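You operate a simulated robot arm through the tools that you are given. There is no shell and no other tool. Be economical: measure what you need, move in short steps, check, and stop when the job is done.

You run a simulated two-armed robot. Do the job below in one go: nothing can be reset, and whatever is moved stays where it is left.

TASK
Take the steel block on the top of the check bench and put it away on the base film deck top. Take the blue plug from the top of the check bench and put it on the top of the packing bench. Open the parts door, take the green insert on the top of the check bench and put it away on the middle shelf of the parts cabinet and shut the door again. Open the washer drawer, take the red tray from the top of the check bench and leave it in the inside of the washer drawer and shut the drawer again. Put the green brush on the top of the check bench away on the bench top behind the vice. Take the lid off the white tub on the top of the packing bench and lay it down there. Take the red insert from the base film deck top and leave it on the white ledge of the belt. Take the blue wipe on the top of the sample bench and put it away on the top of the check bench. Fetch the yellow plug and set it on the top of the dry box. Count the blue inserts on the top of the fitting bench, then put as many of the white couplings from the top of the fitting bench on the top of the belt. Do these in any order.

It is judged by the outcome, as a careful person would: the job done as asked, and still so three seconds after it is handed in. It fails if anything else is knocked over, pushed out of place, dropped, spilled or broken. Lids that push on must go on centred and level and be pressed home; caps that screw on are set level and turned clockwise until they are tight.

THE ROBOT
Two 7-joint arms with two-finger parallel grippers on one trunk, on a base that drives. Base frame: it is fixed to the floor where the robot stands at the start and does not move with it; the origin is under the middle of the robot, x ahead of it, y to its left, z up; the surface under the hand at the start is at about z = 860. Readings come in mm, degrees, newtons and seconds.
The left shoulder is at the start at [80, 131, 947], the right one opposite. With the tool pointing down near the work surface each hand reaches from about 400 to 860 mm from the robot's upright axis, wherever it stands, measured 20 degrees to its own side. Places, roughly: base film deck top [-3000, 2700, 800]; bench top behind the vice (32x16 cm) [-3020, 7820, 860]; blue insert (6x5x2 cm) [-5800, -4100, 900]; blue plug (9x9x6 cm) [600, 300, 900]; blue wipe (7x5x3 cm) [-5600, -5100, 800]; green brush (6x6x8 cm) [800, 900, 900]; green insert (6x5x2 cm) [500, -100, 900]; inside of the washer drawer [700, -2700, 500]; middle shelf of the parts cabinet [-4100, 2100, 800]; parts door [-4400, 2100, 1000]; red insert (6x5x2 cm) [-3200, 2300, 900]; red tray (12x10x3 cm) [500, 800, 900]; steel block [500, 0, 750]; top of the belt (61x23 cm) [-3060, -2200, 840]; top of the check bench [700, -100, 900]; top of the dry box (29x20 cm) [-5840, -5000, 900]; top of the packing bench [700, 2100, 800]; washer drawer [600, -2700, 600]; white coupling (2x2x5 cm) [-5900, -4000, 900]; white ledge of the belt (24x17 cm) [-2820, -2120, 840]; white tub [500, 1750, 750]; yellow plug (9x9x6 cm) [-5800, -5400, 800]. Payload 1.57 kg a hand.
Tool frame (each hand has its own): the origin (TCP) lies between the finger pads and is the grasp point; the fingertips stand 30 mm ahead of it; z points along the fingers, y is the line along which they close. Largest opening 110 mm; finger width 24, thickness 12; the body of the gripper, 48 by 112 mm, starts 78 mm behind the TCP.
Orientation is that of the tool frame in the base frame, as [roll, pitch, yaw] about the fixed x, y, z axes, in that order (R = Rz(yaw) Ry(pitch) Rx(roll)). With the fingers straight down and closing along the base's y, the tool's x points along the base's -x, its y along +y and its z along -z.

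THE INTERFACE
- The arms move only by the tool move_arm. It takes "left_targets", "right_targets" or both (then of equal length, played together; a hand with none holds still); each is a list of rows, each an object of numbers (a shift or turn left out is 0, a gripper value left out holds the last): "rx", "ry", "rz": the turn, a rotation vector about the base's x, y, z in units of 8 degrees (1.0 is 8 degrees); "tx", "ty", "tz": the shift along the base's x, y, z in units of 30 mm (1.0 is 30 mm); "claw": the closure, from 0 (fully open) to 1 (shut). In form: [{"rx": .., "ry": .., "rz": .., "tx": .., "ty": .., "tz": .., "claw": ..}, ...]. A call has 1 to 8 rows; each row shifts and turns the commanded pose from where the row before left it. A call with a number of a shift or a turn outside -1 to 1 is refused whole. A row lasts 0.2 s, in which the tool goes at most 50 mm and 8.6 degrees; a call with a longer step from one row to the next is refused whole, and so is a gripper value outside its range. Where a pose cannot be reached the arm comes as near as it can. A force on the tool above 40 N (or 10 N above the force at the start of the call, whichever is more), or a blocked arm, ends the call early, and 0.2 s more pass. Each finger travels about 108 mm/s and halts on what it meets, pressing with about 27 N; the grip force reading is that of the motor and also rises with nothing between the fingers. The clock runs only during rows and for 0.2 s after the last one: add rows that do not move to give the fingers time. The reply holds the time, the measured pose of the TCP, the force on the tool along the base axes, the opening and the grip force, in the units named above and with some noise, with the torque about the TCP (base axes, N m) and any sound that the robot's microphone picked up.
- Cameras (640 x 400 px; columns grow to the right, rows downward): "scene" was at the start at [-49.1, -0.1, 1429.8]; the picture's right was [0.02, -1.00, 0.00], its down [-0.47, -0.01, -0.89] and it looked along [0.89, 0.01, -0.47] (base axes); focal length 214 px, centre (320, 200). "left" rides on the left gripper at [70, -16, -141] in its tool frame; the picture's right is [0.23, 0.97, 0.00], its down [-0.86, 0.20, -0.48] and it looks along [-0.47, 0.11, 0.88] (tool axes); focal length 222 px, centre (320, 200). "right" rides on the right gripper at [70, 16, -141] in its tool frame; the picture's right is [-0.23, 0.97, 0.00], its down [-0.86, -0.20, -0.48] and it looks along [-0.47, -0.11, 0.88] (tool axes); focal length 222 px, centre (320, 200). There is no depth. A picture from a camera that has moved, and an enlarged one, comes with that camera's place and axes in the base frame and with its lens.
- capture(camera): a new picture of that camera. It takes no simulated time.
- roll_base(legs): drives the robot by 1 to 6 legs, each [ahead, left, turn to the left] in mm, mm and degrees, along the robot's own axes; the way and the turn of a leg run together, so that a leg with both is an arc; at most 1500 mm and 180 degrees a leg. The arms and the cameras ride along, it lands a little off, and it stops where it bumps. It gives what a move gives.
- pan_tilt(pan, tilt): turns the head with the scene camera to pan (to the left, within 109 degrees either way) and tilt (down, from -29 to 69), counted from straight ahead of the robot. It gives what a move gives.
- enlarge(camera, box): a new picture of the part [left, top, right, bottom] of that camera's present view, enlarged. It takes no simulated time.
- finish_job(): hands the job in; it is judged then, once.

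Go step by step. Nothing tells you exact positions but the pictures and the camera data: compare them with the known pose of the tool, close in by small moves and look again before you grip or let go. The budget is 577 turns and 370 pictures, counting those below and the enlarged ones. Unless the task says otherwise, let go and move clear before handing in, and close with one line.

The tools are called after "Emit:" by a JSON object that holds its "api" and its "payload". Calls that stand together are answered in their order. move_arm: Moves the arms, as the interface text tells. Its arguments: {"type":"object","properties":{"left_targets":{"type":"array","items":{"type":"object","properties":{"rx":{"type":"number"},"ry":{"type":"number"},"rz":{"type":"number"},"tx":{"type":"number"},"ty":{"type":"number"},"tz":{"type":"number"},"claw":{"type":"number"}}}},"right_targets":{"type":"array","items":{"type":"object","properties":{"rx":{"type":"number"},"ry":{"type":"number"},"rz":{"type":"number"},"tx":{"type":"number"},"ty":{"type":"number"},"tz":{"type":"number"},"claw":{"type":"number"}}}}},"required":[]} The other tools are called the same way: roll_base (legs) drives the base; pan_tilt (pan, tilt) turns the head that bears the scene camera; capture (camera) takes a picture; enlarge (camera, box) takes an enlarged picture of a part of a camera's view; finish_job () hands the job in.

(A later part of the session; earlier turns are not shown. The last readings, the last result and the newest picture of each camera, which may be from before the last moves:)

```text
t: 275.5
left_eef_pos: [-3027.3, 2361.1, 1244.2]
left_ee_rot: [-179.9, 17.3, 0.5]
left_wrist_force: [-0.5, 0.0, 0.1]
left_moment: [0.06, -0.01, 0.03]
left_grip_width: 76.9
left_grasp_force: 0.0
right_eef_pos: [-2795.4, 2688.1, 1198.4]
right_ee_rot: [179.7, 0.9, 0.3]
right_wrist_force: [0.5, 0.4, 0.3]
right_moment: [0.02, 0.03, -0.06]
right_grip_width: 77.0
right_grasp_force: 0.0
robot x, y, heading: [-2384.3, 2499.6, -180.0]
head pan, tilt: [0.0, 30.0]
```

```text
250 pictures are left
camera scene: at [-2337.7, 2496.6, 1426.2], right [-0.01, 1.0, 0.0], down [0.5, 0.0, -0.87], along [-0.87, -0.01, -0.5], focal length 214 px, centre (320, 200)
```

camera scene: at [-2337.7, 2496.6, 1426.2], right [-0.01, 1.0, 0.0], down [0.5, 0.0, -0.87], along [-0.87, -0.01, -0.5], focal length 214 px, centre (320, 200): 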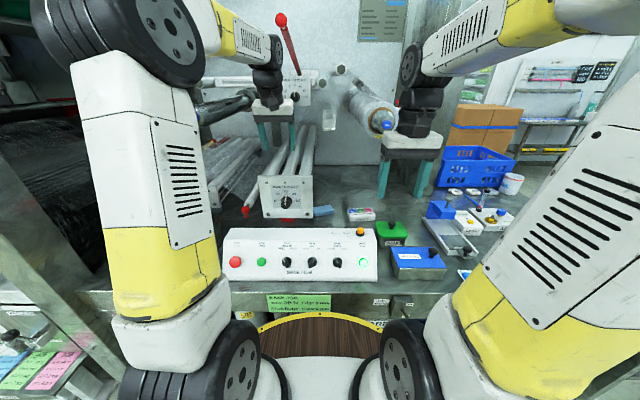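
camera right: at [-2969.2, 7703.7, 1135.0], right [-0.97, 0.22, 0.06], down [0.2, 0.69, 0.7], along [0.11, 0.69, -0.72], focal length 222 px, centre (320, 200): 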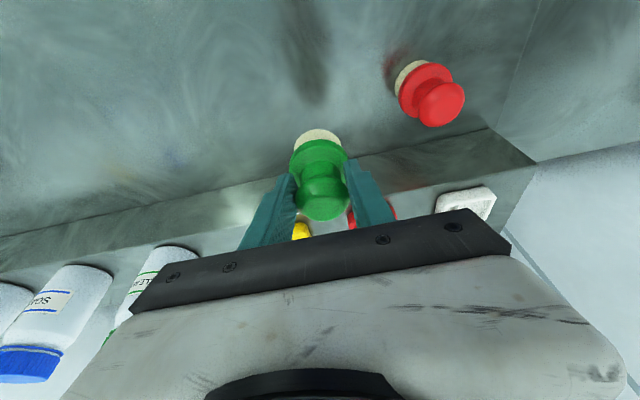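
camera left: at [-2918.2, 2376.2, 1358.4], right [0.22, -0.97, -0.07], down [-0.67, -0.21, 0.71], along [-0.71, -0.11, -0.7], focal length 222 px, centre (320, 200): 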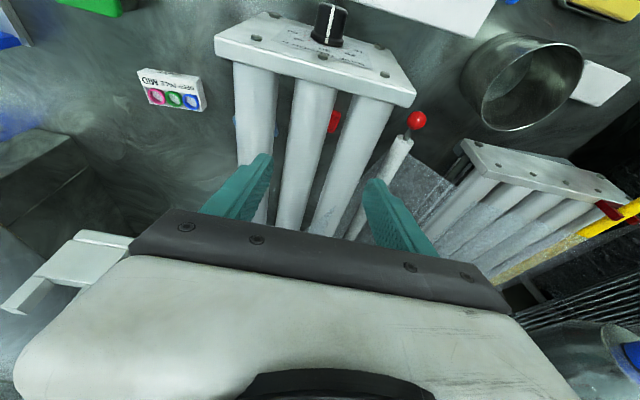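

Emit:
{"api": "enlarge", "payload": {"camera": "scene", "box": [200, 150, 380, 270]}}

Emit:
{"api": "enlarge", "payload": {"camera": "left", "box": [200, 0, 460, 200]}}

```text
3.33 times, centred on (290, 210) of scene
camera zoom: at [-2337.7, 2496.6, 1426.2], right [-0.01, 1.0, 0.0], down [0.5, 0.0, -0.87], along [-0.87, -0.01, -0.5], focal length 715 px, centre (420, 167)
```

zoom: 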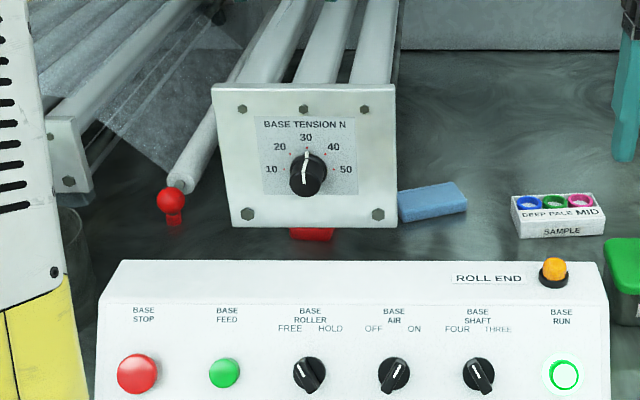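

```text
2.00 times, centred on (330, 100) of left
camera zoom: at [-2918.2, 2376.2, 1358.4], right [0.22, -0.97, -0.07], down [-0.67, -0.21, 0.71], along [-0.71, -0.11, -0.7], focal length 444 px, centre (300, 400)
```

zoom: 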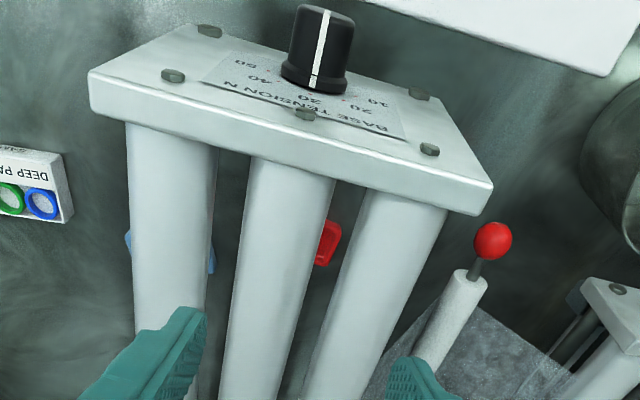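

The red insert lies on the deck under the tension rollers (plate bottom near z 984), so it can't be taken from above. I'll reach in sideways from the right with the right hand nearly horizontal; first retract the left and shift the base.

Emit:
{"api": "move_arm", "payload": {"left_targets": [{"tx": 1}, {"tx": 1}, {"tx": 1}, {"tx": 1}, {"tx": 1}, {"tx": 1}, {"tx": 1}, {"tx": 1}]}}

Emit:
{"api": "move_arm", "payload": {"left_targets": [{"tx": 1, "ty": -0.5}, {"tx": 1, "ty": -0.8}, {"tx": 0, "ty": -0.8}, {"ty": -0.8}, {"ty": -0.8}]}}

Emit:
{"api": "roll_base", "payload": {"legs": [[0, -170, 0]]}}

Emit:
{"api": "move_arm", "payload": {"right_targets": [{"rz": -1, "tx": -0.5}, {"rz": -1, "tx": -0.5}, {"rz": -1, "tx": -0.5}, {"rz": -1, "tx": -0.5}, {"rz": -1, "tx": -0.5}, {"rz": -1, "tx": -0.5}, {"rz": -1, "tx": -0.5}, {"rz": -1, "tx": -0.5}]}}

Emit:
{"api": "capture", "payload": {"camera": "scene"}}

```text
t: 277.3
left_eef_pos: [-2787.2, 2360.5, 1245.7]
left_ee_rot: [-179.9, 17.3, 0.5]
left_wrist_force: [0.3, 0.1, 0.0]
left_moment: [0.01, -0.01, -0.03]
left_grip_width: 77.0
left_grasp_force: 0.0
right_eef_pos: [-2796.5, 2687.1, 1198.0]
right_ee_rot: [179.7, 0.7, 0.3]
right_wrist_force: [-0.5, -0.4, -0.1]
right_moment: [-0.04, -0.03, 0.02]
right_grip_width: 77.2
right_grasp_force: 0.0
robot x, y, heading: [-2384.2, 2500.1, -179.6]
head pan, tilt: [0.0, 30.0]
```

```text
t: 278.5
left_eef_pos: [-2727.4, 2248.4, 1246.3]
left_ee_rot: [-179.9, 17.3, 0.4]
left_wrist_force: [-0.7, -0.3, 0.6]
left_moment: [-0.02, 0.0, -0.01]
left_grip_width: 77.0
left_grasp_force: 0.0
right_eef_pos: [-2796.1, 2687.1, 1198.8]
right_ee_rot: [179.7, 0.7, 0.3]
right_wrist_force: [0.0, 0.7, 0.1]
right_moment: [0.02, -0.02, 0.02]
right_grip_width: 77.5
right_grasp_force: 0.2
robot x, y, heading: [-2388.8, 2500.9, -179.5]
head pan, tilt: [0.0, 30.0]
```

```text
t: 280.0
left_eef_pos: [-2729.1, 2413.2, 1246.2]
left_ee_rot: [-179.9, 17.4, 0.8]
left_wrist_force: [-0.2, 0.7, 1.3]
left_moment: [0.02, 0.02, 0.01]
left_grip_width: 76.9
left_grasp_force: 0.0
right_eef_pos: [-2799.2, 2851.1, 1198.6]
right_ee_rot: [179.7, 0.8, 0.6]
right_wrist_force: [-0.7, -0.4, 0.1]
right_moment: [0.04, -0.01, 0.02]
right_grip_width: 77.3
right_grasp_force: 0.1
robot x, y, heading: [-2391.5, 2660.9, -179.1]
head pan, tilt: [0.0, 30.0]
```

```text
t: 281.8
left_eef_pos: [-2728.7, 2415.0, 1245.4]
left_ee_rot: [-180.0, 17.4, 0.8]
left_wrist_force: [-0.6, -0.4, 0.0]
left_moment: [0.01, -0.02, 0.01]
left_grip_width: 76.9
left_grasp_force: 0.1
right_eef_pos: [-2920.5, 2851.1, 1197.3]
right_ee_rot: [179.8, 0.8, -63.6]
right_wrist_force: [-0.1, 0.3, -0.4]
right_moment: [-0.01, 0.04, 0.01]
right_grip_width: 77.2
right_grasp_force: 0.0
robot x, y, heading: [-2389.3, 2665.8, -179.4]
head pan, tilt: [0.0, 30.0]
```

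```text
247 pictures are left
camera scene: at [-2339.4, 2663.6, 1426.2], right [-0.01, 1.0, 0.0], down [0.5, 0.01, -0.87], along [-0.87, -0.01, -0.5], focal length 214 px, centre (320, 200)
```

scene: 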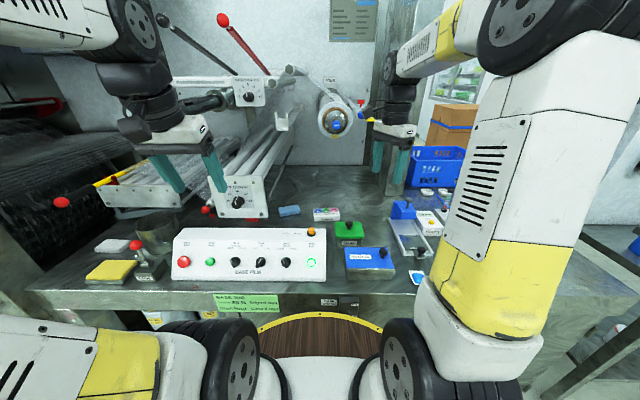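

Emit:
{"api": "move_arm", "payload": {"right_targets": [{"rz": -0.85}, {"rz": -0.85}, {"rz": -0.85}, {"rz": -0.75}, {"rx": -1}, {"rx": -1}, {"rx": -1}, {"rx": -1}]}}

Emit:
{"api": "move_arm", "payload": {"right_targets": [{"rx": -1, "tz": -0.7}, {"rx": -1, "tz": -0.7}, {"rx": -1, "tz": -0.7}, {"rx": -1, "tz": -0.7}, {"rx": -1, "tz": -0.7}, {"rx": -0.4, "tz": -0.7}, {"tz": -0.7}, {"tz": -0.7}]}}

Emit:
{"api": "capture", "payload": {"camera": "scene"}}

Emit:
{"api": "capture", "payload": {"camera": "right"}}

```text
t: 283.6
left_eef_pos: [-2728.6, 2413.2, 1245.4]
left_ee_rot: [-179.9, 17.3, 0.9]
left_wrist_force: [-0.3, 0.2, 0.6]
left_moment: [0.03, 0.04, -0.01]
left_grip_width: 77.0
left_grasp_force: 0.0
right_eef_pos: [-2919.3, 2851.1, 1198.6]
right_ee_rot: [179.6, -31.3, -89.8]
right_wrist_force: [0.2, 0.4, 0.4]
right_moment: [0.07, 0.01, -0.03]
right_grip_width: 77.0
right_grasp_force: 0.0
robot x, y, heading: [-2386.6, 2665.8, -179.5]
head pan, tilt: [0.0, 30.0]
```

```text
t: 285.4
left_eef_pos: [-2728.5, 2413.5, 1244.9]
left_ee_rot: [-179.9, 17.4, 0.7]
left_wrist_force: [0.1, -0.2, 0.5]
left_moment: [-0.02, 0.05, 0.0]
left_grip_width: 76.9
left_grasp_force: 0.1
right_eef_pos: [-2919.4, 2854.1, 1031.3]
right_ee_rot: [178.8, -74.5, -89.1]
right_wrist_force: [0.3, 0.5, -0.2]
right_moment: [0.03, 0.0, 0.01]
right_grip_width: 77.1
right_grasp_force: 0.1
robot x, y, heading: [-2388.8, 2668.0, -179.2]
head pan, tilt: [0.0, 30.0]
```

```text
246 pictures are left
camera scene: at [-2339.5, 2663.6, 1426.2], right [-0.01, 1.0, 0.0], down [0.5, 0.01, -0.87], along [-0.87, -0.01, -0.5], focal length 214 px, centre (320, 200)
```

scene: 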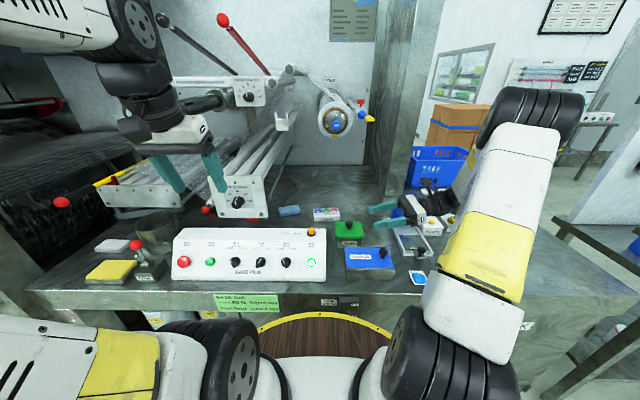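

```text
245 pictures are left
camera right: at [-2935.0, 2970.4, 1135.5], right [-0.97, 0.06, -0.21], down [0.2, 0.69, -0.7], along [0.1, -0.72, -0.68], focal length 222 px, centre (320, 200)
```

right: 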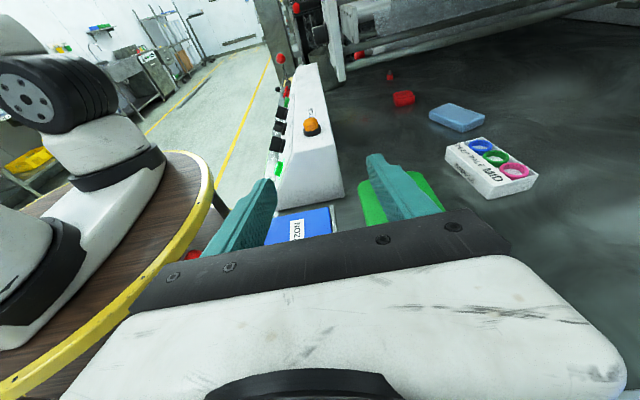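

The wrist view shows the insert at about (-3156, 2337), with a blue sponge at (-3218, 2506) beside the path. I'll move in behind the sample box and then toward it.

Emit:
{"api": "move_arm", "payload": {"right_targets": [{"tx": -0.95, "claw": 0.15}, {"tx": -0.95}, {"tx": -0.95}, {"tx": -0.95}, {"tx": -0.95}, {"tx": -0.95}, {"tx": -0.95}, {"tx": -0.95}]}}

Emit:
{"api": "move_arm", "payload": {"right_targets": [{"ty": -0.9, "tz": -0.4}, {"ty": -0.9, "tz": -0.4}, {"ty": -0.9, "tz": -0.4}, {"ty": -0.9, "tz": -0.4}, {"ty": -0.9, "tz": -0.4}, {"ty": -0.9, "tz": -0.4}, {}]}}

Emit:
{"api": "capture", "payload": {"camera": "right"}}

Emit:
{"api": "capture", "payload": {"camera": "scene"}}

```text
t: 287.2
left_eef_pos: [-2727.8, 2414.3, 1245.3]
left_ee_rot: [-179.9, 17.4, 0.7]
left_wrist_force: [-0.1, -0.2, 0.2]
left_moment: [0.02, 0.03, -0.03]
left_grip_width: 77.2
left_grasp_force: 0.2
right_eef_pos: [-3146.9, 2852.0, 1029.6]
right_ee_rot: [179.0, -74.5, -89.3]
right_wrist_force: [0.4, 1.4, 1.3]
right_moment: [0.05, 0.03, -0.02]
right_grip_width: 93.2
right_grasp_force: 0.0
robot x, y, heading: [-2390.3, 2662.3, -179.0]
head pan, tilt: [0.0, 30.0]
```

```text
t: 288.8
left_eef_pos: [-2727.6, 2414.3, 1245.5]
left_ee_rot: [-179.9, 17.4, 0.9]
left_wrist_force: [-0.8, -1.1, -0.6]
left_moment: [0.03, -0.02, 0.0]
left_grip_width: 77.1
left_grasp_force: 0.1
right_eef_pos: [-3146.4, 2689.7, 957.4]
right_ee_rot: [179.0, -74.4, -89.2]
right_wrist_force: [0.5, 0.7, 1.4]
right_moment: [0.01, -0.01, -0.01]
right_grip_width: 93.5
right_grasp_force: 0.1
robot x, y, heading: [-2385.0, 2662.7, -179.7]
head pan, tilt: [0.0, 30.0]
```

```text
244 pictures are left
camera right: at [-3162.2, 2806.4, 1061.6], right [-0.97, 0.06, -0.21], down [0.2, 0.69, -0.7], along [0.1, -0.72, -0.68], focal length 222 px, centre (320, 200)
```

right: 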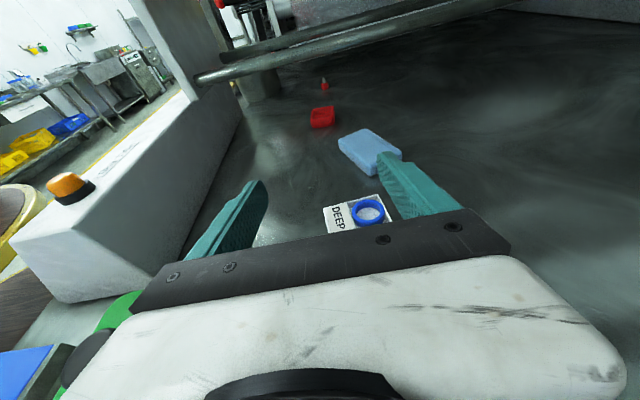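

```text
243 pictures are left
camera scene: at [-2339.7, 2663.7, 1426.2], right [-0.01, 1.0, 0.0], down [0.5, 0.01, -0.87], along [-0.87, -0.01, -0.5], focal length 214 px, centre (320, 200)
```

scene: 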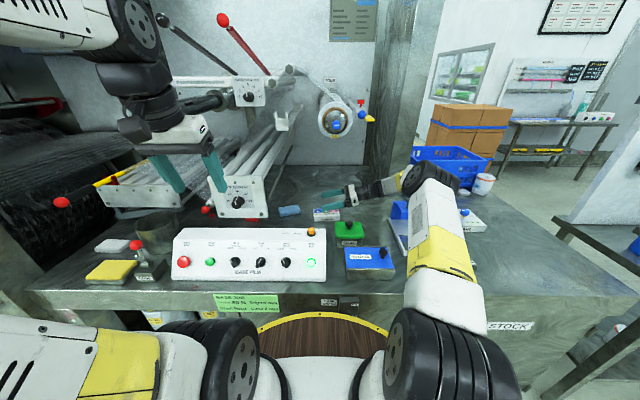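

Emit:
{"api": "enlarge", "payload": {"camera": "right", "box": [270, 60, 430, 240]}}

```text
2.22 times, centred on (350, 150) of right
camera zoom: at [-3162.2, 2806.4, 1061.6], right [-0.97, 0.06, -0.21], down [0.2, 0.69, -0.7], along [0.1, -0.72, -0.68], focal length 494 px, centre (253, 311)
```

zoom: 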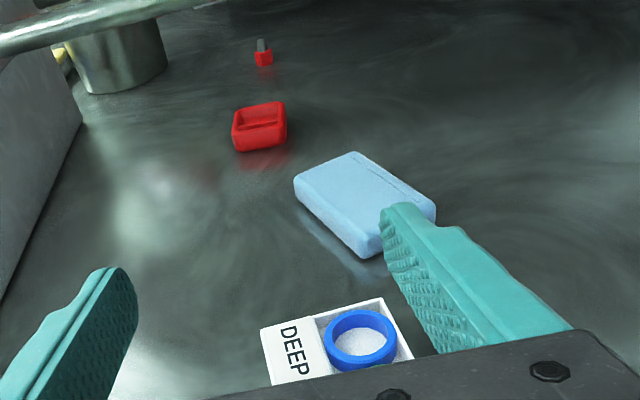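

Emit:
{"api": "move_arm", "payload": {"right_targets": [{"rz": -0.75, "tx": 0.5}, {"rz": -0.75, "tx": 0.5, "rx": 0.2}, {"ty": -0.9, "tz": -0.35}, {"ty": -0.9, "tz": -0.35}, {"ty": -0.9, "tz": -0.35}, {"ty": -0.9, "tz": -0.35}, {"ty": -0.7, "tz": -0.35, "tx": 0.15}, {}]}}

Emit:
{"api": "capture", "payload": {"camera": "right"}}

Emit:
{"api": "capture", "payload": {"camera": "scene"}}

```text
t: 290.6
left_eef_pos: [-2727.0, 2414.6, 1245.6]
left_ee_rot: [-180.0, 17.4, 0.8]
left_wrist_force: [0.0, -0.9, 0.2]
left_moment: [0.01, -0.01, -0.01]
left_grip_width: 77.3
left_grasp_force: 0.0
right_eef_pos: [-3112.4, 2562.2, 905.1]
right_ee_rot: [178.3, -72.8, -100.4]
right_wrist_force: [0.0, -0.8, -0.1]
right_moment: [-0.01, 0.02, 0.01]
right_grip_width: 93.3
right_grasp_force: 0.0
robot x, y, heading: [-2386.3, 2666.8, -179.3]
head pan, tilt: [0.0, 30.0]
```

```text
241 pictures are left
camera right: at [-3104.1, 2676.0, 1014.1], right [-0.94, 0.27, -0.21], down [0.34, 0.65, -0.68], along [-0.05, -0.71, -0.71], focal length 222 px, centre (320, 200)
```

right: 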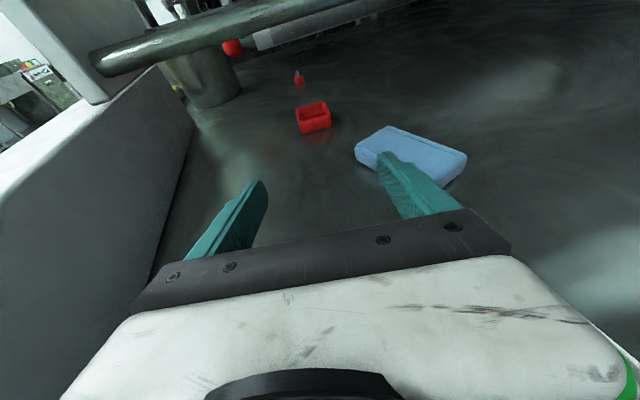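

```text
240 pictures are left
camera scene: at [-2339.7, 2663.6, 1426.2], right [-0.01, 1.0, 0.0], down [0.5, 0.01, -0.87], along [-0.87, -0.01, -0.5], focal length 214 px, centre (320, 200)
```

scene: 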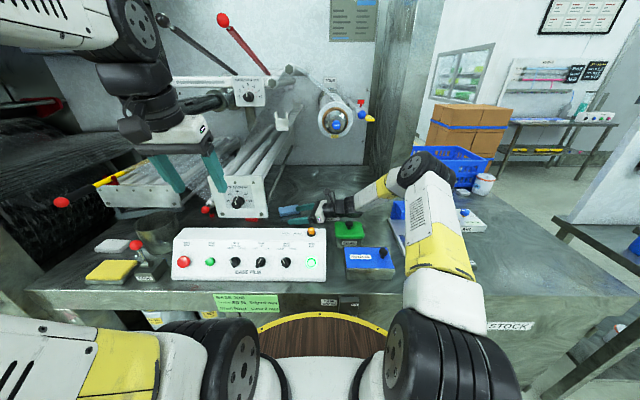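

Emit:
{"api": "move_arm", "payload": {"right_targets": [{"ty": -0.9, "tx": -0.17, "tz": -0.2, "rx": -0.4}, {"ty": -0.9, "tx": -0.17, "tz": -0.2}, {"ty": -0.9, "tx": -0.17, "tz": -0.2}, {"ty": -0.9, "tx": -0.17, "tz": -0.2}, {"ty": -0.8, "tx": -0.15, "tz": -0.1}, {}]}}

Emit:
{"api": "capture", "payload": {"camera": "right"}}

```text
t: 291.8
left_eef_pos: [-2728.4, 2414.6, 1245.2]
left_ee_rot: [-179.9, 17.3, 0.7]
left_wrist_force: [0.3, 1.1, -0.1]
left_moment: [-0.02, 0.04, 0.03]
left_grip_width: 77.1
left_grasp_force: 0.1
right_eef_pos: [-3140.9, 2433.6, 888.7]
right_ee_rot: [178.5, -76.8, -100.9]
right_wrist_force: [1.1, -0.7, 6.8]
right_moment: [-0.09, 0.29, 0.05]
right_grip_width: 93.2
right_grasp_force: 0.1
robot x, y, heading: [-2388.7, 2662.3, -179.5]
head pan, tilt: [0.0, 30.0]
stopped in row 6 (right hand): the force on the tool passed its limit at 42 N (the readings are from after the stop); the commanded pose is now the measured one
```

```text
239 pictures are left
camera right: at [-3131.2, 2553.9, 989.2], right [-0.94, 0.26, -0.22], down [0.33, 0.6, -0.72], along [-0.06, -0.75, -0.66], focal length 222 px, centre (320, 200)
```

right: 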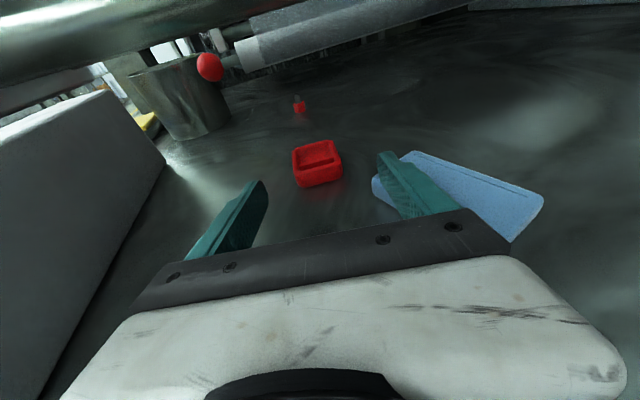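

The right finger rode onto the sponge. Let me lift slightly and check whether the sponge shifted.

Emit:
{"api": "move_arm", "payload": {"right_targets": [{"tz": 0.6}, {"tz": 0.4}]}}

Emit:
{"api": "enlarge", "payload": {"camera": "scene", "box": [230, 170, 370, 250]}}

Emit:
{"api": "capture", "payload": {"camera": "right"}}

```text
t: 292.4
left_eef_pos: [-2728.2, 2414.7, 1246.2]
left_ee_rot: [-179.9, 17.3, 0.7]
left_wrist_force: [-0.3, 0.1, 0.3]
left_moment: [0.01, -0.02, 0.05]
left_grip_width: 76.7
left_grasp_force: 0.2
right_eef_pos: [-3140.7, 2433.9, 918.9]
right_ee_rot: [178.8, -76.6, -101.2]
right_wrist_force: [-0.9, -0.8, -0.3]
right_moment: [-0.01, 0.0, 0.04]
right_grip_width: 93.6
right_grasp_force: 0.0
robot x, y, heading: [-2389.0, 2664.4, -179.5]
head pan, tilt: [0.0, 30.0]
```

```text
4.57 times, centred on (300, 210) of scene
camera zoom: at [-2339.8, 2663.7, 1426.2], right [-0.01, 1.0, 0.0], down [0.5, 0.01, -0.87], along [-0.87, -0.01, -0.5], focal length 980 px, centre (411, 154)
```

zoom: 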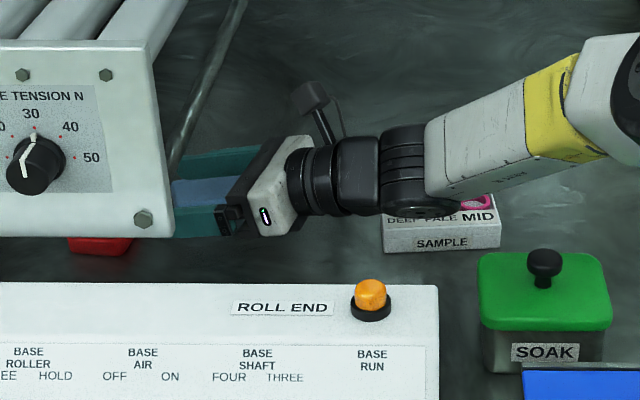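

```text
237 pictures are left
camera right: at [-3130.7, 2554.9, 1018.2], right [-0.94, 0.26, -0.22], down [0.33, 0.61, -0.72], along [-0.06, -0.75, -0.66], focal length 222 px, centre (320, 200)
```

right: 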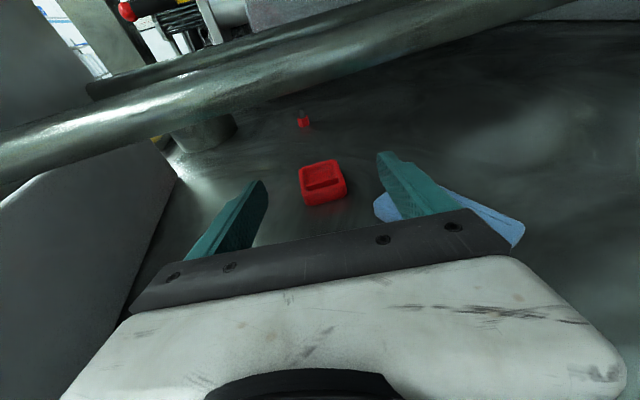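

The sponge was dragged about 80 mm from its place (centre was about (-3218, 2504), now about (-3248, 2430)). I'll restore it by pressing on it with closed fingertips and drawing it back; first back out and close the fingers.

Emit:
{"api": "move_arm", "payload": {"right_targets": [{"ty": 1, "tz": 0.5, "claw": 1}, {"ty": 1, "tz": 0.5, "rx": 0.4}, {"ty": 0.5, "rx": 0.5}, {"tx": -0.9}, {"tx": -0.9}, {"tx": -0.9}, {"tx": -0.7}, {}]}}

Emit:
{"api": "capture", "payload": {"camera": "right"}}

Emit:
{"api": "enlarge", "payload": {"camera": "scene", "box": [230, 150, 390, 250]}}

```text
t: 294.2
left_eef_pos: [-2728.0, 2414.3, 1245.8]
left_ee_rot: [-179.8, 17.4, 0.7]
left_wrist_force: [0.1, -0.4, 0.0]
left_moment: [-0.02, 0.01, -0.01]
left_grip_width: 77.1
left_grasp_force: 0.0
right_eef_pos: [-3243.7, 2506.3, 948.2]
right_ee_rot: [174.9, -69.4, -97.5]
right_wrist_force: [1.2, -0.4, 0.0]
right_moment: [0.02, 0.04, 0.0]
right_grip_width: 0.1
right_grasp_force: 21.7
robot x, y, heading: [-2389.5, 2666.4, -179.5]
head pan, tilt: [0.0, 30.0]
```

```text
236 pictures are left
camera right: at [-3233.8, 2614.5, 1062.7], right [-0.94, 0.29, -0.18], down [0.33, 0.69, -0.64], along [-0.06, -0.66, -0.75], focal length 222 px, centre (320, 200)
```

right: 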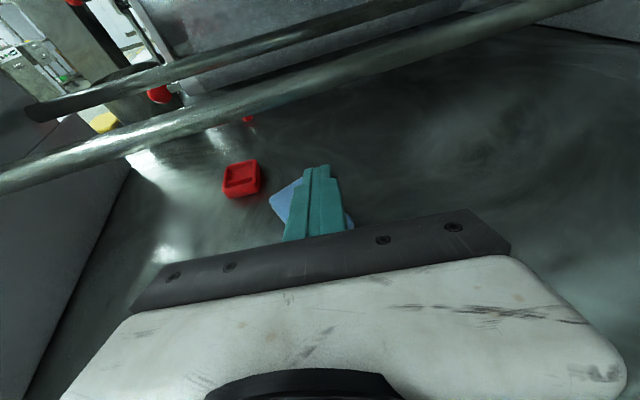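

```text
4.00 times, centred on (310, 200) of scene
camera zoom: at [-2339.6, 2663.7, 1426.2], right [-0.01, 1.0, 0.0], down [0.5, 0.01, -0.87], along [-0.87, -0.01, -0.5], focal length 858 px, centre (360, 200)
```

zoom: 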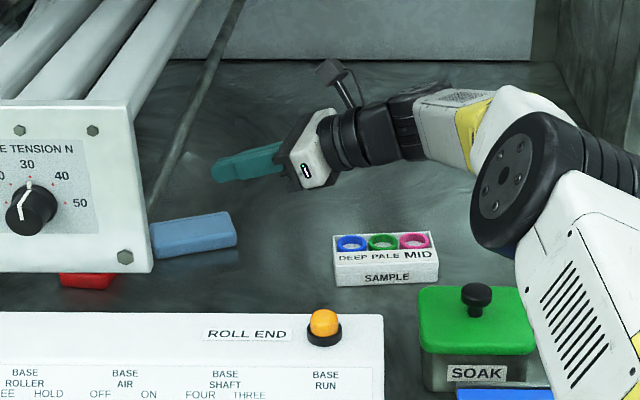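

Emit:
{"api": "move_arm", "payload": {"right_targets": [{"tx": 0.5, "ty": -0.5, "tz": -0.6}, {"tx": 0.07, "ty": -0.57, "tz": -0.8}, {"tz": -0.2}, {}]}}

Emit:
{"api": "capture", "payload": {"camera": "right"}}

Emit:
{"api": "enlarge", "payload": {"camera": "scene", "box": [230, 150, 390, 250]}}

```text
t: 295.2
left_eef_pos: [-2728.9, 2413.5, 1246.0]
left_ee_rot: [-179.9, 17.4, 0.7]
left_wrist_force: [-0.2, 0.1, 0.0]
left_moment: [0.01, 0.01, -0.03]
left_grip_width: 76.9
left_grasp_force: 0.0
right_eef_pos: [-3225.5, 2475.5, 899.4]
right_ee_rot: [174.8, -69.5, -97.4]
right_wrist_force: [-0.1, -0.4, -0.6]
right_moment: [0.0, -0.03, 0.0]
right_grip_width: 0.0
right_grasp_force: 20.9
robot x, y, heading: [-2390.7, 2660.3, -179.2]
head pan, tilt: [0.0, 30.0]
```

```text
234 pictures are left
camera right: at [-3215.5, 2583.4, 1013.9], right [-0.94, 0.29, -0.18], down [0.33, 0.69, -0.64], along [-0.06, -0.66, -0.75], focal length 222 px, centre (320, 200)
```

right: 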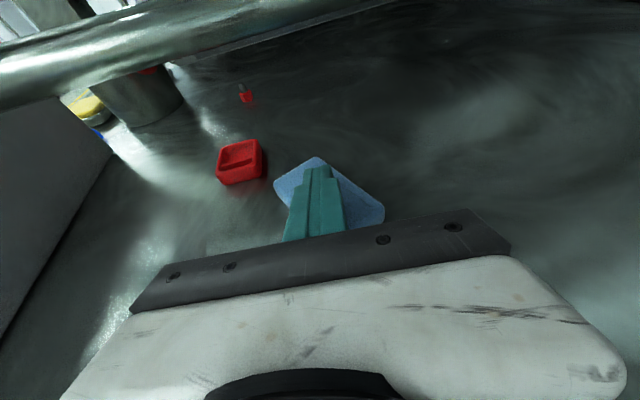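

```text
4.00 times, centred on (310, 200) of scene
camera zoom: at [-2339.6, 2663.7, 1426.2], right [-0.01, 1.0, 0.0], down [0.5, 0.01, -0.87], along [-0.87, -0.01, -0.5], focal length 858 px, centre (360, 200)
```

zoom: 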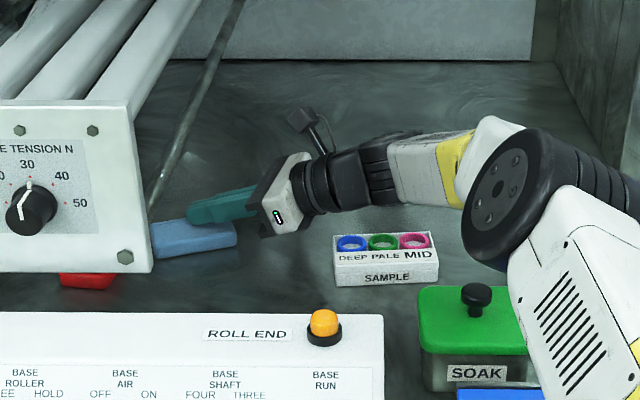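

Emit:
{"api": "move_arm", "payload": {"right_targets": [{"tz": -0.15}, {"tz": -0.1}, {"tz": -0.08}, {}]}}

```text
t: 296.2
left_eef_pos: [-2728.0, 2413.8, 1245.9]
left_ee_rot: [-179.9, 17.4, 0.7]
left_wrist_force: [-0.3, 0.7, 0.1]
left_moment: [-0.01, 0.0, -0.01]
left_grip_width: 77.1
left_grasp_force: 0.0
right_eef_pos: [-3225.5, 2475.2, 892.8]
right_ee_rot: [174.4, -69.7, -97.1]
right_wrist_force: [0.8, 0.1, 16.8]
right_moment: [-0.4, 0.1, -0.03]
right_grip_width: 0.0
right_grasp_force: 22.0
robot x, y, heading: [-2388.2, 2664.9, -179.4]
head pan, tilt: [0.0, 30.0]
```

Emit:
{"api": "move_arm", "payload": {"right_targets": [{"ty": 0.4, "tx": 0.1, "tz": -0.03}, {"ty": 0.4, "tx": 0.1}, {"ty": 0.4, "tx": 0.1}, {"ty": 0.4, "tx": 0.1}, {"ty": 0.3, "tx": 0.1}, {}]}}

Emit:
{"api": "enlarge", "payload": {"camera": "scene", "box": [230, 150, 390, 250]}}

```text
t: 297.6
left_eef_pos: [-2727.9, 2413.9, 1246.1]
left_ee_rot: [180.0, 17.4, 0.6]
left_wrist_force: [-0.6, -0.3, 0.1]
left_moment: [0.03, 0.0, -0.01]
left_grip_width: 77.0
left_grasp_force: 0.1
right_eef_pos: [-3210.4, 2532.4, 892.4]
right_ee_rot: [174.8, -69.8, -97.3]
right_wrist_force: [-1.8, -11.2, 32.4]
right_moment: [-0.92, 0.16, 0.04]
right_grip_width: 0.0
right_grasp_force: 21.0
robot x, y, heading: [-2389.9, 2663.1, -179.0]
head pan, tilt: [0.0, 30.0]
```

```text
4.00 times, centred on (310, 200) of scene
camera zoom: at [-2338.4, 2663.5, 1426.2], right [-0.01, 1.0, 0.0], down [0.5, 0.01, -0.87], along [-0.87, -0.01, -0.5], focal length 858 px, centre (360, 200)
```

zoom: 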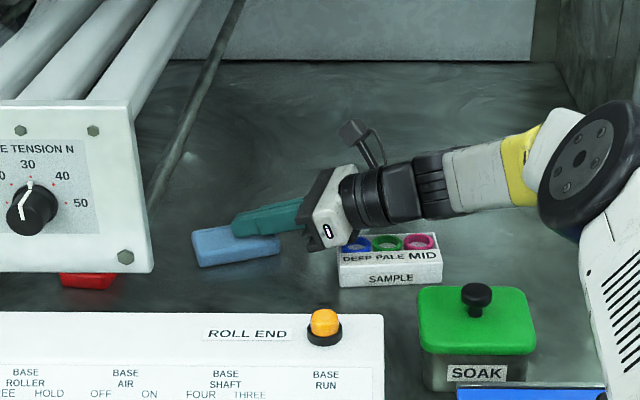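

Emit:
{"api": "move_arm", "payload": {"right_targets": [{"tz": 0.5}, {"tz": 1}, {"tz": 0.5}]}}

Emit:
{"api": "enlarge", "payload": {"camera": "scene", "box": [230, 150, 390, 250]}}

Emit:
{"api": "capture", "payload": {"camera": "right"}}

```text
t: 298.4
left_eef_pos: [-2729.7, 2415.2, 1245.0]
left_ee_rot: [-179.9, 17.4, 0.7]
left_wrist_force: [-0.2, 0.5, 0.4]
left_moment: [0.0, 0.0, -0.01]
left_grip_width: 77.0
left_grasp_force: 0.0
right_eef_pos: [-3210.1, 2535.5, 946.5]
right_ee_rot: [175.0, -69.4, -97.6]
right_wrist_force: [0.3, -0.2, -0.2]
right_moment: [0.0, -0.01, 0.03]
right_grip_width: 0.0
right_grasp_force: 21.0
robot x, y, heading: [-2387.3, 2663.1, -179.4]
head pan, tilt: [0.0, 30.0]
```

```text
4.00 times, centred on (310, 200) of scene
camera zoom: at [-2339.8, 2663.8, 1426.2], right [-0.01, 1.0, 0.0], down [0.5, 0.01, -0.87], along [-0.87, -0.01, -0.5], focal length 858 px, centre (360, 200)
```

zoom: 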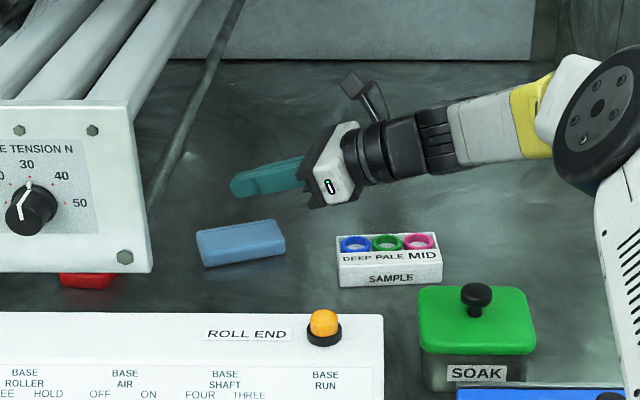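

```text
230 pictures are left
camera right: at [-3200.4, 2642.2, 1061.5], right [-0.94, 0.29, -0.18], down [0.34, 0.69, -0.64], along [-0.06, -0.66, -0.75], focal length 222 px, centre (320, 200)
```

right: 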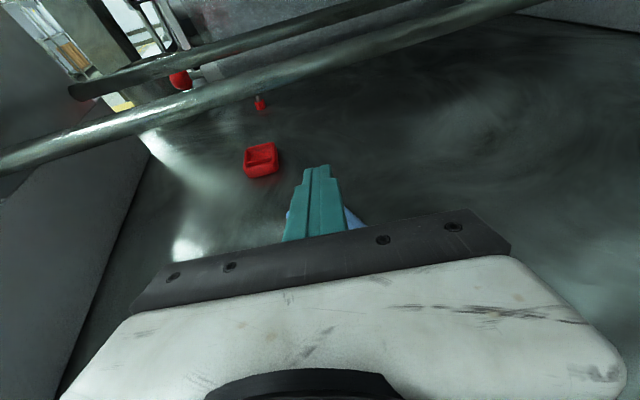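

Emit:
{"api": "move_arm", "payload": {"right_targets": [{"tx": 0.98, "ty": 0.2, "claw": 0.3, "rz": -0.5}, {"tx": 0.98, "ty": 0.2, "rz": -0.5}, {"tx": 0.98, "ty": 0.2, "rx": -0.5, "ry": 0.15}, {"tx": 0.96, "ty": 0.16, "rx": -0.55, "ry": 0.15}, {}]}}

Emit:
{"api": "capture", "payload": {"camera": "right"}}

```text
t: 299.6
left_eef_pos: [-2726.7, 2414.4, 1246.3]
left_ee_rot: [-179.9, 17.5, 0.7]
left_wrist_force: [0.1, 1.2, 0.1]
left_moment: [0.0, -0.02, 0.01]
left_grip_width: 77.0
left_grasp_force: 0.2
right_eef_pos: [-3094.4, 2558.9, 949.4]
right_ee_rot: [174.3, -78.3, -104.9]
right_wrist_force: [-0.9, 0.3, 0.1]
right_moment: [0.01, -0.03, 0.01]
right_grip_width: 77.1
right_grasp_force: 0.1
robot x, y, heading: [-2387.0, 2664.5, -179.1]
head pan, tilt: [0.0, 30.0]
```

```text
229 pictures are left
camera right: at [-3064.5, 2678.9, 1046.1], right [-0.9, 0.39, -0.2], down [0.4, 0.54, -0.74], along [-0.18, -0.75, -0.64], focal length 222 px, centre (320, 200)
```

right: 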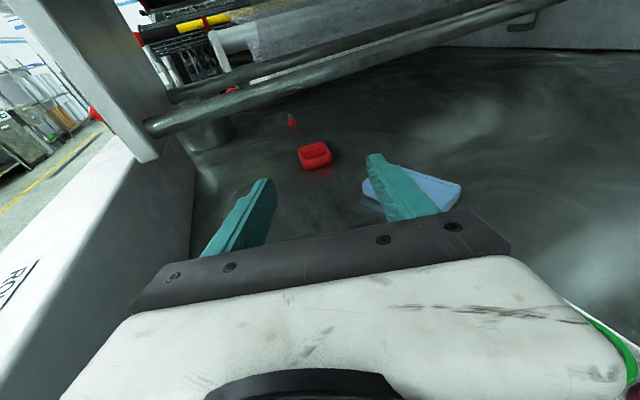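

Emit:
{"api": "move_arm", "payload": {"right_targets": [{"ty": -0.86, "tx": -0.15}, {"ty": -0.86, "tx": -0.15}, {"ty": -0.86, "tx": -0.15}, {"ty": -0.86, "tx": -0.15}, {"ty": -0.86, "tx": -0.12}, {}]}}

Emit:
{"api": "capture", "payload": {"camera": "right"}}

Emit:
{"api": "enlarge", "payload": {"camera": "scene", "box": [230, 150, 390, 250]}}

```text
t: 301.0
left_eef_pos: [-2728.6, 2413.0, 1244.9]
left_ee_rot: [-179.8, 17.4, 0.6]
left_wrist_force: [0.3, 0.3, -0.5]
left_moment: [-0.02, -0.02, 0.03]
left_grip_width: 76.8
left_grasp_force: 0.1
right_eef_pos: [-3116.2, 2427.9, 948.5]
right_ee_rot: [174.5, -78.4, -105.0]
right_wrist_force: [0.2, 0.6, -0.4]
right_moment: [0.0, 0.01, 0.03]
right_grip_width: 76.9
right_grasp_force: 0.1
robot x, y, heading: [-2391.4, 2661.8, -179.4]
head pan, tilt: [0.0, 30.0]
```

```text
228 pictures are left
camera right: at [-3086.1, 2548.3, 1045.4], right [-0.9, 0.39, -0.2], down [0.4, 0.54, -0.74], along [-0.18, -0.75, -0.64], focal length 222 px, centre (320, 200)
```

right: 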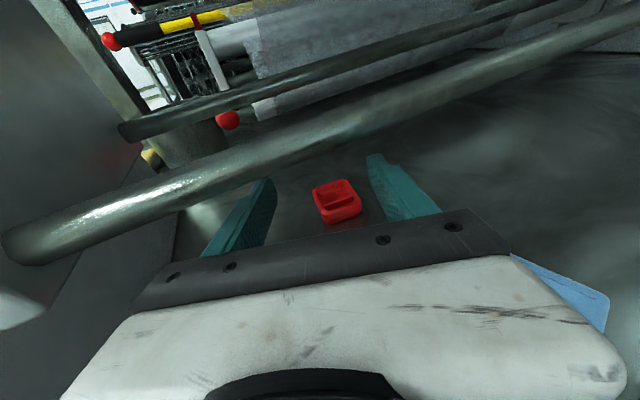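

```text
4.00 times, centred on (310, 200) of scene
camera zoom: at [-2339.6, 2663.8, 1426.2], right [-0.01, 1.0, 0.0], down [0.5, 0.01, -0.87], along [-0.87, -0.01, -0.5], focal length 858 px, centre (360, 200)
```

zoom: 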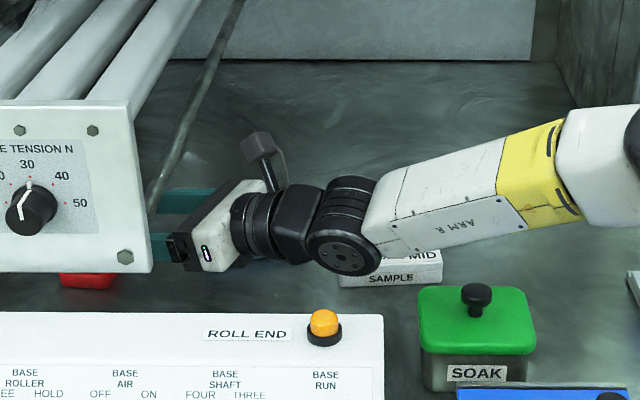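

Emit:
{"api": "move_arm", "payload": {"right_targets": [{"ty": -0.3, "tx": -0.12, "tz": -0.8}, {"ty": -0.3, "tx": -0.12, "tz": -0.8}, {"ty": -0.3, "tx": -0.12, "tz": -0.7}, {}]}}

Emit:
{"api": "capture", "payload": {"camera": "right"}}

Emit:
{"api": "enlarge", "payload": {"camera": "scene", "box": [230, 150, 390, 250]}}

```text
t: 302.0
left_eef_pos: [-2728.5, 2413.6, 1245.1]
left_ee_rot: [-180.0, 17.4, 0.7]
left_wrist_force: [0.0, 0.1, -0.6]
left_moment: [-0.02, 0.0, -0.03]
left_grip_width: 77.0
left_grasp_force: 0.0
right_eef_pos: [-3127.5, 2401.3, 880.1]
right_ee_rot: [174.6, -78.2, -104.9]
right_wrist_force: [-0.4, -0.2, -0.5]
right_moment: [-0.01, 0.0, 0.0]
right_grip_width: 77.0
right_grasp_force: 0.0
robot x, y, heading: [-2389.6, 2667.0, -179.5]
head pan, tilt: [0.0, 30.0]
```

```text
226 pictures are left
camera right: at [-3097.9, 2522.5, 977.1], right [-0.9, 0.39, -0.2], down [0.4, 0.54, -0.74], along [-0.18, -0.75, -0.64], focal length 222 px, centre (320, 200)
```

right: 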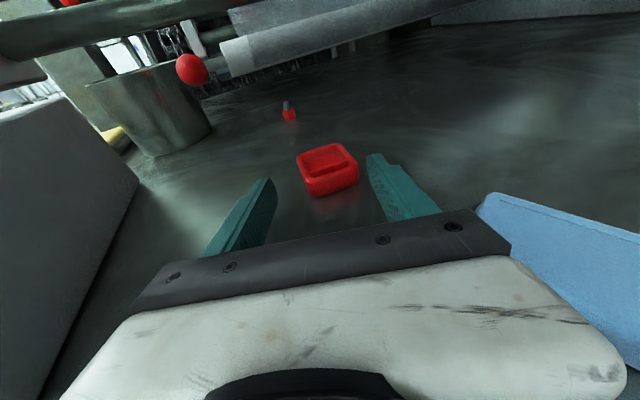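

```text
4.00 times, centred on (310, 200) of scene
camera zoom: at [-2339.6, 2663.8, 1426.2], right [-0.01, 1.0, 0.0], down [0.5, 0.01, -0.87], along [-0.87, -0.01, -0.5], focal length 858 px, centre (360, 200)
```

zoom: 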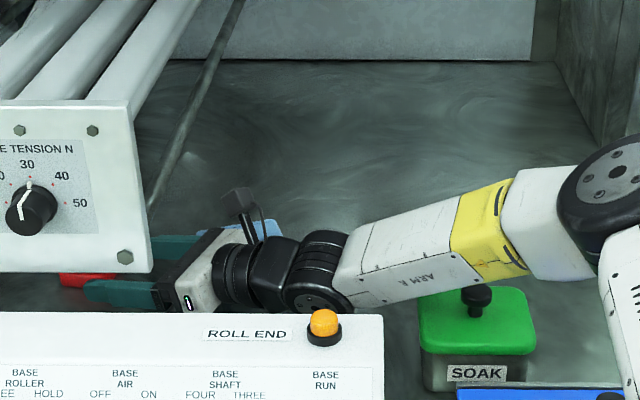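

Emit:
{"api": "move_arm", "payload": {"right_targets": [{"ty": -0.6, "tx": -0.25, "tz": -0.08}, {"ty": -0.6, "tx": -0.25, "tz": -0.08}, {}]}}

Emit:
{"api": "capture", "payload": {"camera": "right"}}

```text
t: 302.8
left_eef_pos: [-2727.9, 2413.6, 1245.9]
left_ee_rot: [-179.9, 17.3, 0.8]
left_wrist_force: [0.0, -0.2, -0.1]
left_moment: [-0.01, 0.03, 0.02]
left_grip_width: 76.9
left_grasp_force: 0.0
right_eef_pos: [-3142.6, 2364.8, 878.4]
right_ee_rot: [174.4, -78.4, -104.7]
right_wrist_force: [1.5, 0.6, 5.5]
right_moment: [0.4, -0.29, -0.11]
right_grip_width: 77.0
right_grasp_force: 0.0
robot x, y, heading: [-2386.9, 2663.4, -179.4]
head pan, tilt: [0.0, 30.0]
```

```text
224 pictures are left
camera right: at [-3113.5, 2485.8, 974.3], right [-0.9, 0.39, -0.2], down [0.4, 0.54, -0.74], along [-0.18, -0.75, -0.64], focal length 222 px, centre (320, 200)
```

right: 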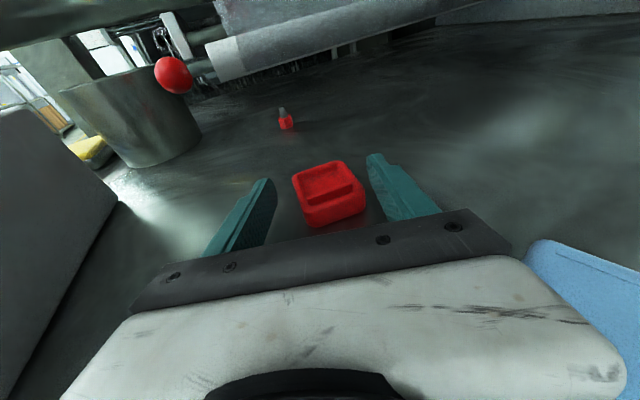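

Emit:
{"api": "move_arm", "payload": {"right_targets": [{"claw": 0.5}, {"claw": 1}, {"claw": 1}, {}]}}

Emit:
{"api": "capture", "payload": {"camera": "right"}}

```text
t: 303.8
left_eef_pos: [-2727.8, 2414.9, 1245.6]
left_ee_rot: [-179.9, 17.5, 0.7]
left_wrist_force: [-0.1, 0.2, 0.1]
left_moment: [0.02, -0.04, 0.03]
left_grip_width: 77.3
left_grasp_force: 0.1
right_eef_pos: [-3144.1, 2366.0, 878.6]
right_ee_rot: [174.4, -78.2, -104.9]
right_wrist_force: [-2.5, -3.4, 8.1]
right_moment: [0.41, -0.26, 0.1]
right_grip_width: 48.9
right_grasp_force: 27.0
robot x, y, heading: [-2388.6, 2665.0, -179.4]
head pan, tilt: [0.0, 30.0]
```

```text
223 pictures are left
camera right: at [-3113.6, 2486.0, 974.3], right [-0.9, 0.39, -0.2], down [0.4, 0.54, -0.74], along [-0.18, -0.75, -0.64], focal length 222 px, centre (320, 200)
```

right: 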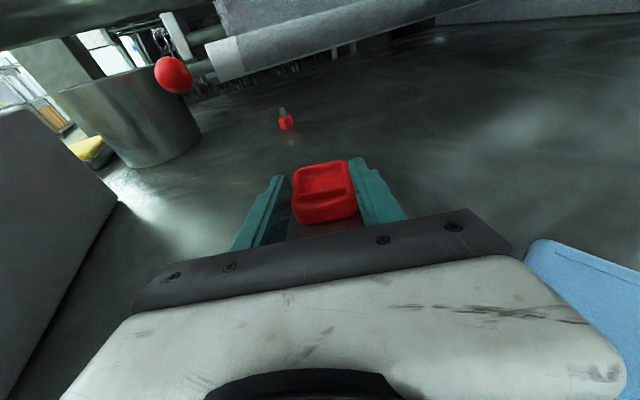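

Emit:
{"api": "move_arm", "payload": {"right_targets": [{"tz": 0.4}, {"ty": 0.6, "tx": 0.25, "tz": 0.2}, {"ty": 0.6, "tx": 0.25, "tz": 0.4}, {"ty": 0.3, "tx": 0.1, "tz": 0.8}, {"ty": 0.3, "tx": 0.1, "tz": 0.8}, {"ty": 0.8, "tx": 0.15, "tz": 0.3}, {"ty": 0.8, "tx": 0.15, "tz": 0.2}, {"ty": 0.8, "tx": 0.15}]}}

Emit:
{"api": "capture", "payload": {"camera": "right"}}

Emit:
{"api": "enlarge", "payload": {"camera": "scene", "box": [230, 150, 390, 250]}}

```text
t: 305.6
left_eef_pos: [-2728.9, 2413.0, 1245.4]
left_ee_rot: [-179.9, 17.4, 0.7]
left_wrist_force: [0.4, -0.3, -0.5]
left_moment: [0.02, -0.03, -0.01]
left_grip_width: 77.0
left_grasp_force: 0.0
right_eef_pos: [-3106.3, 2490.2, 967.1]
right_ee_rot: [174.5, -78.2, -105.1]
right_wrist_force: [0.8, 0.9, -0.6]
right_moment: [0.06, -0.04, 0.0]
right_grip_width: 49.0
right_grasp_force: 26.5
robot x, y, heading: [-2388.4, 2661.8, -179.4]
head pan, tilt: [0.0, 30.0]
```

```text
222 pictures are left
camera right: at [-3076.0, 2611.1, 1064.3], right [-0.9, 0.38, -0.2], down [0.4, 0.54, -0.74], along [-0.18, -0.75, -0.64], focal length 222 px, centre (320, 200)
```

right: 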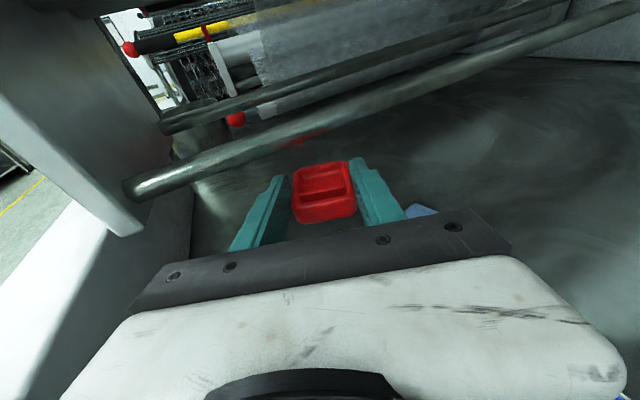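

```text
4.00 times, centred on (310, 200) of scene
camera zoom: at [-2339.7, 2663.5, 1426.2], right [-0.01, 1.0, 0.0], down [0.5, 0.01, -0.87], along [-0.87, -0.01, -0.5], focal length 858 px, centre (360, 200)
```

zoom: 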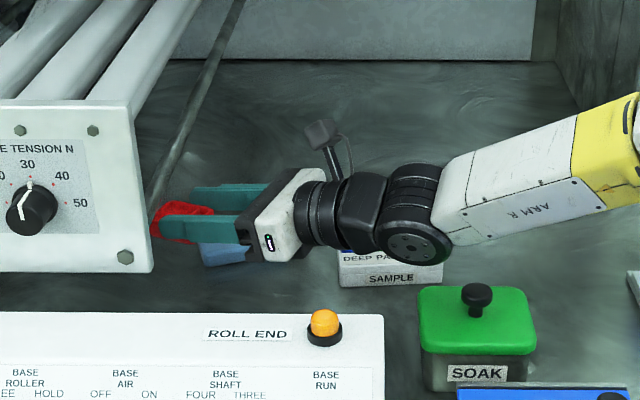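

Emit:
{"api": "move_arm", "payload": {"right_targets": [{"ty": 0.95, "tz": 0.25}, {"ty": 0.95, "tz": 0.25}, {"ty": 0.95, "tz": 0.25}, {"ty": 0.95, "tz": 0.25}, {"ty": 0.95, "tz": 0.25}, {"ty": 0.95, "tz": 0.25}, {"ty": 0.95, "tz": 0.25}, {"ty": 0.95, "tz": 0.25}]}}

Emit:
{"api": "move_arm", "payload": {"right_targets": [{"tx": 0.95, "ty": 0.6}, {"tx": 0.95, "ty": 0.6}, {"tx": 0.95, "ty": 0.6}, {"tx": 0.95, "ty": 0.6}, {"tx": 0.95}, {"tx": 0.95, "tz": 0.5}, {"tx": 0.95, "tz": 0.5}, {"tx": 0.5, "tz": 0.5}]}}

Emit:
{"api": "capture", "payload": {"camera": "scene"}}

```text
t: 307.4
left_eef_pos: [-2729.8, 2413.9, 1244.3]
left_ee_rot: [-179.9, 17.5, 0.8]
left_wrist_force: [-1.1, -0.1, 0.3]
left_moment: [0.01, 0.03, -0.01]
left_grip_width: 77.1
left_grasp_force: 0.0
right_eef_pos: [-3108.1, 2719.1, 1029.4]
right_ee_rot: [174.7, -78.2, -105.3]
right_wrist_force: [-1.1, 0.5, -0.1]
right_moment: [0.02, 0.0, 0.05]
right_grip_width: 49.0
right_grasp_force: 26.8
robot x, y, heading: [-2389.1, 2666.2, -179.3]
head pan, tilt: [0.0, 30.0]
```

```text
t: 309.2
left_eef_pos: [-2728.6, 2413.3, 1245.2]
left_ee_rot: [-179.9, 17.3, 0.7]
left_wrist_force: [-0.8, -0.5, -0.1]
left_moment: [0.0, -0.03, -0.02]
left_grip_width: 76.8
left_grasp_force: 0.1
right_eef_pos: [-2893.3, 2788.8, 1071.9]
right_ee_rot: [174.5, -78.2, -105.1]
right_wrist_force: [-1.2, 0.2, -1.1]
right_moment: [0.02, 0.02, 0.02]
right_grip_width: 49.1
right_grasp_force: 27.5
robot x, y, heading: [-2388.1, 2667.7, -179.3]
head pan, tilt: [0.0, 30.0]
```

```text
220 pictures are left
camera scene: at [-2339.8, 2664.0, 1426.2], right [-0.01, 1.0, 0.0], down [0.5, 0.01, -0.87], along [-0.87, -0.01, -0.5], focal length 214 px, centre (320, 200)
```

scene: 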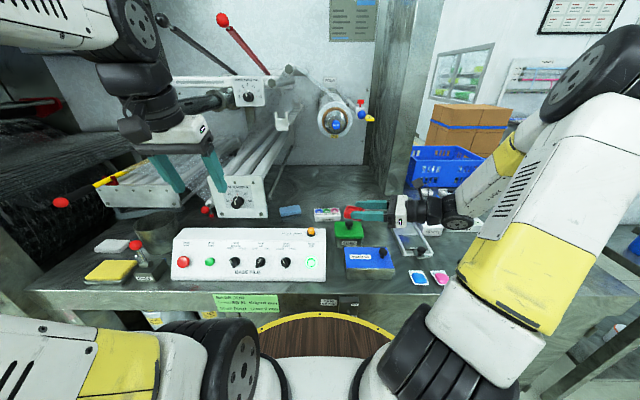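

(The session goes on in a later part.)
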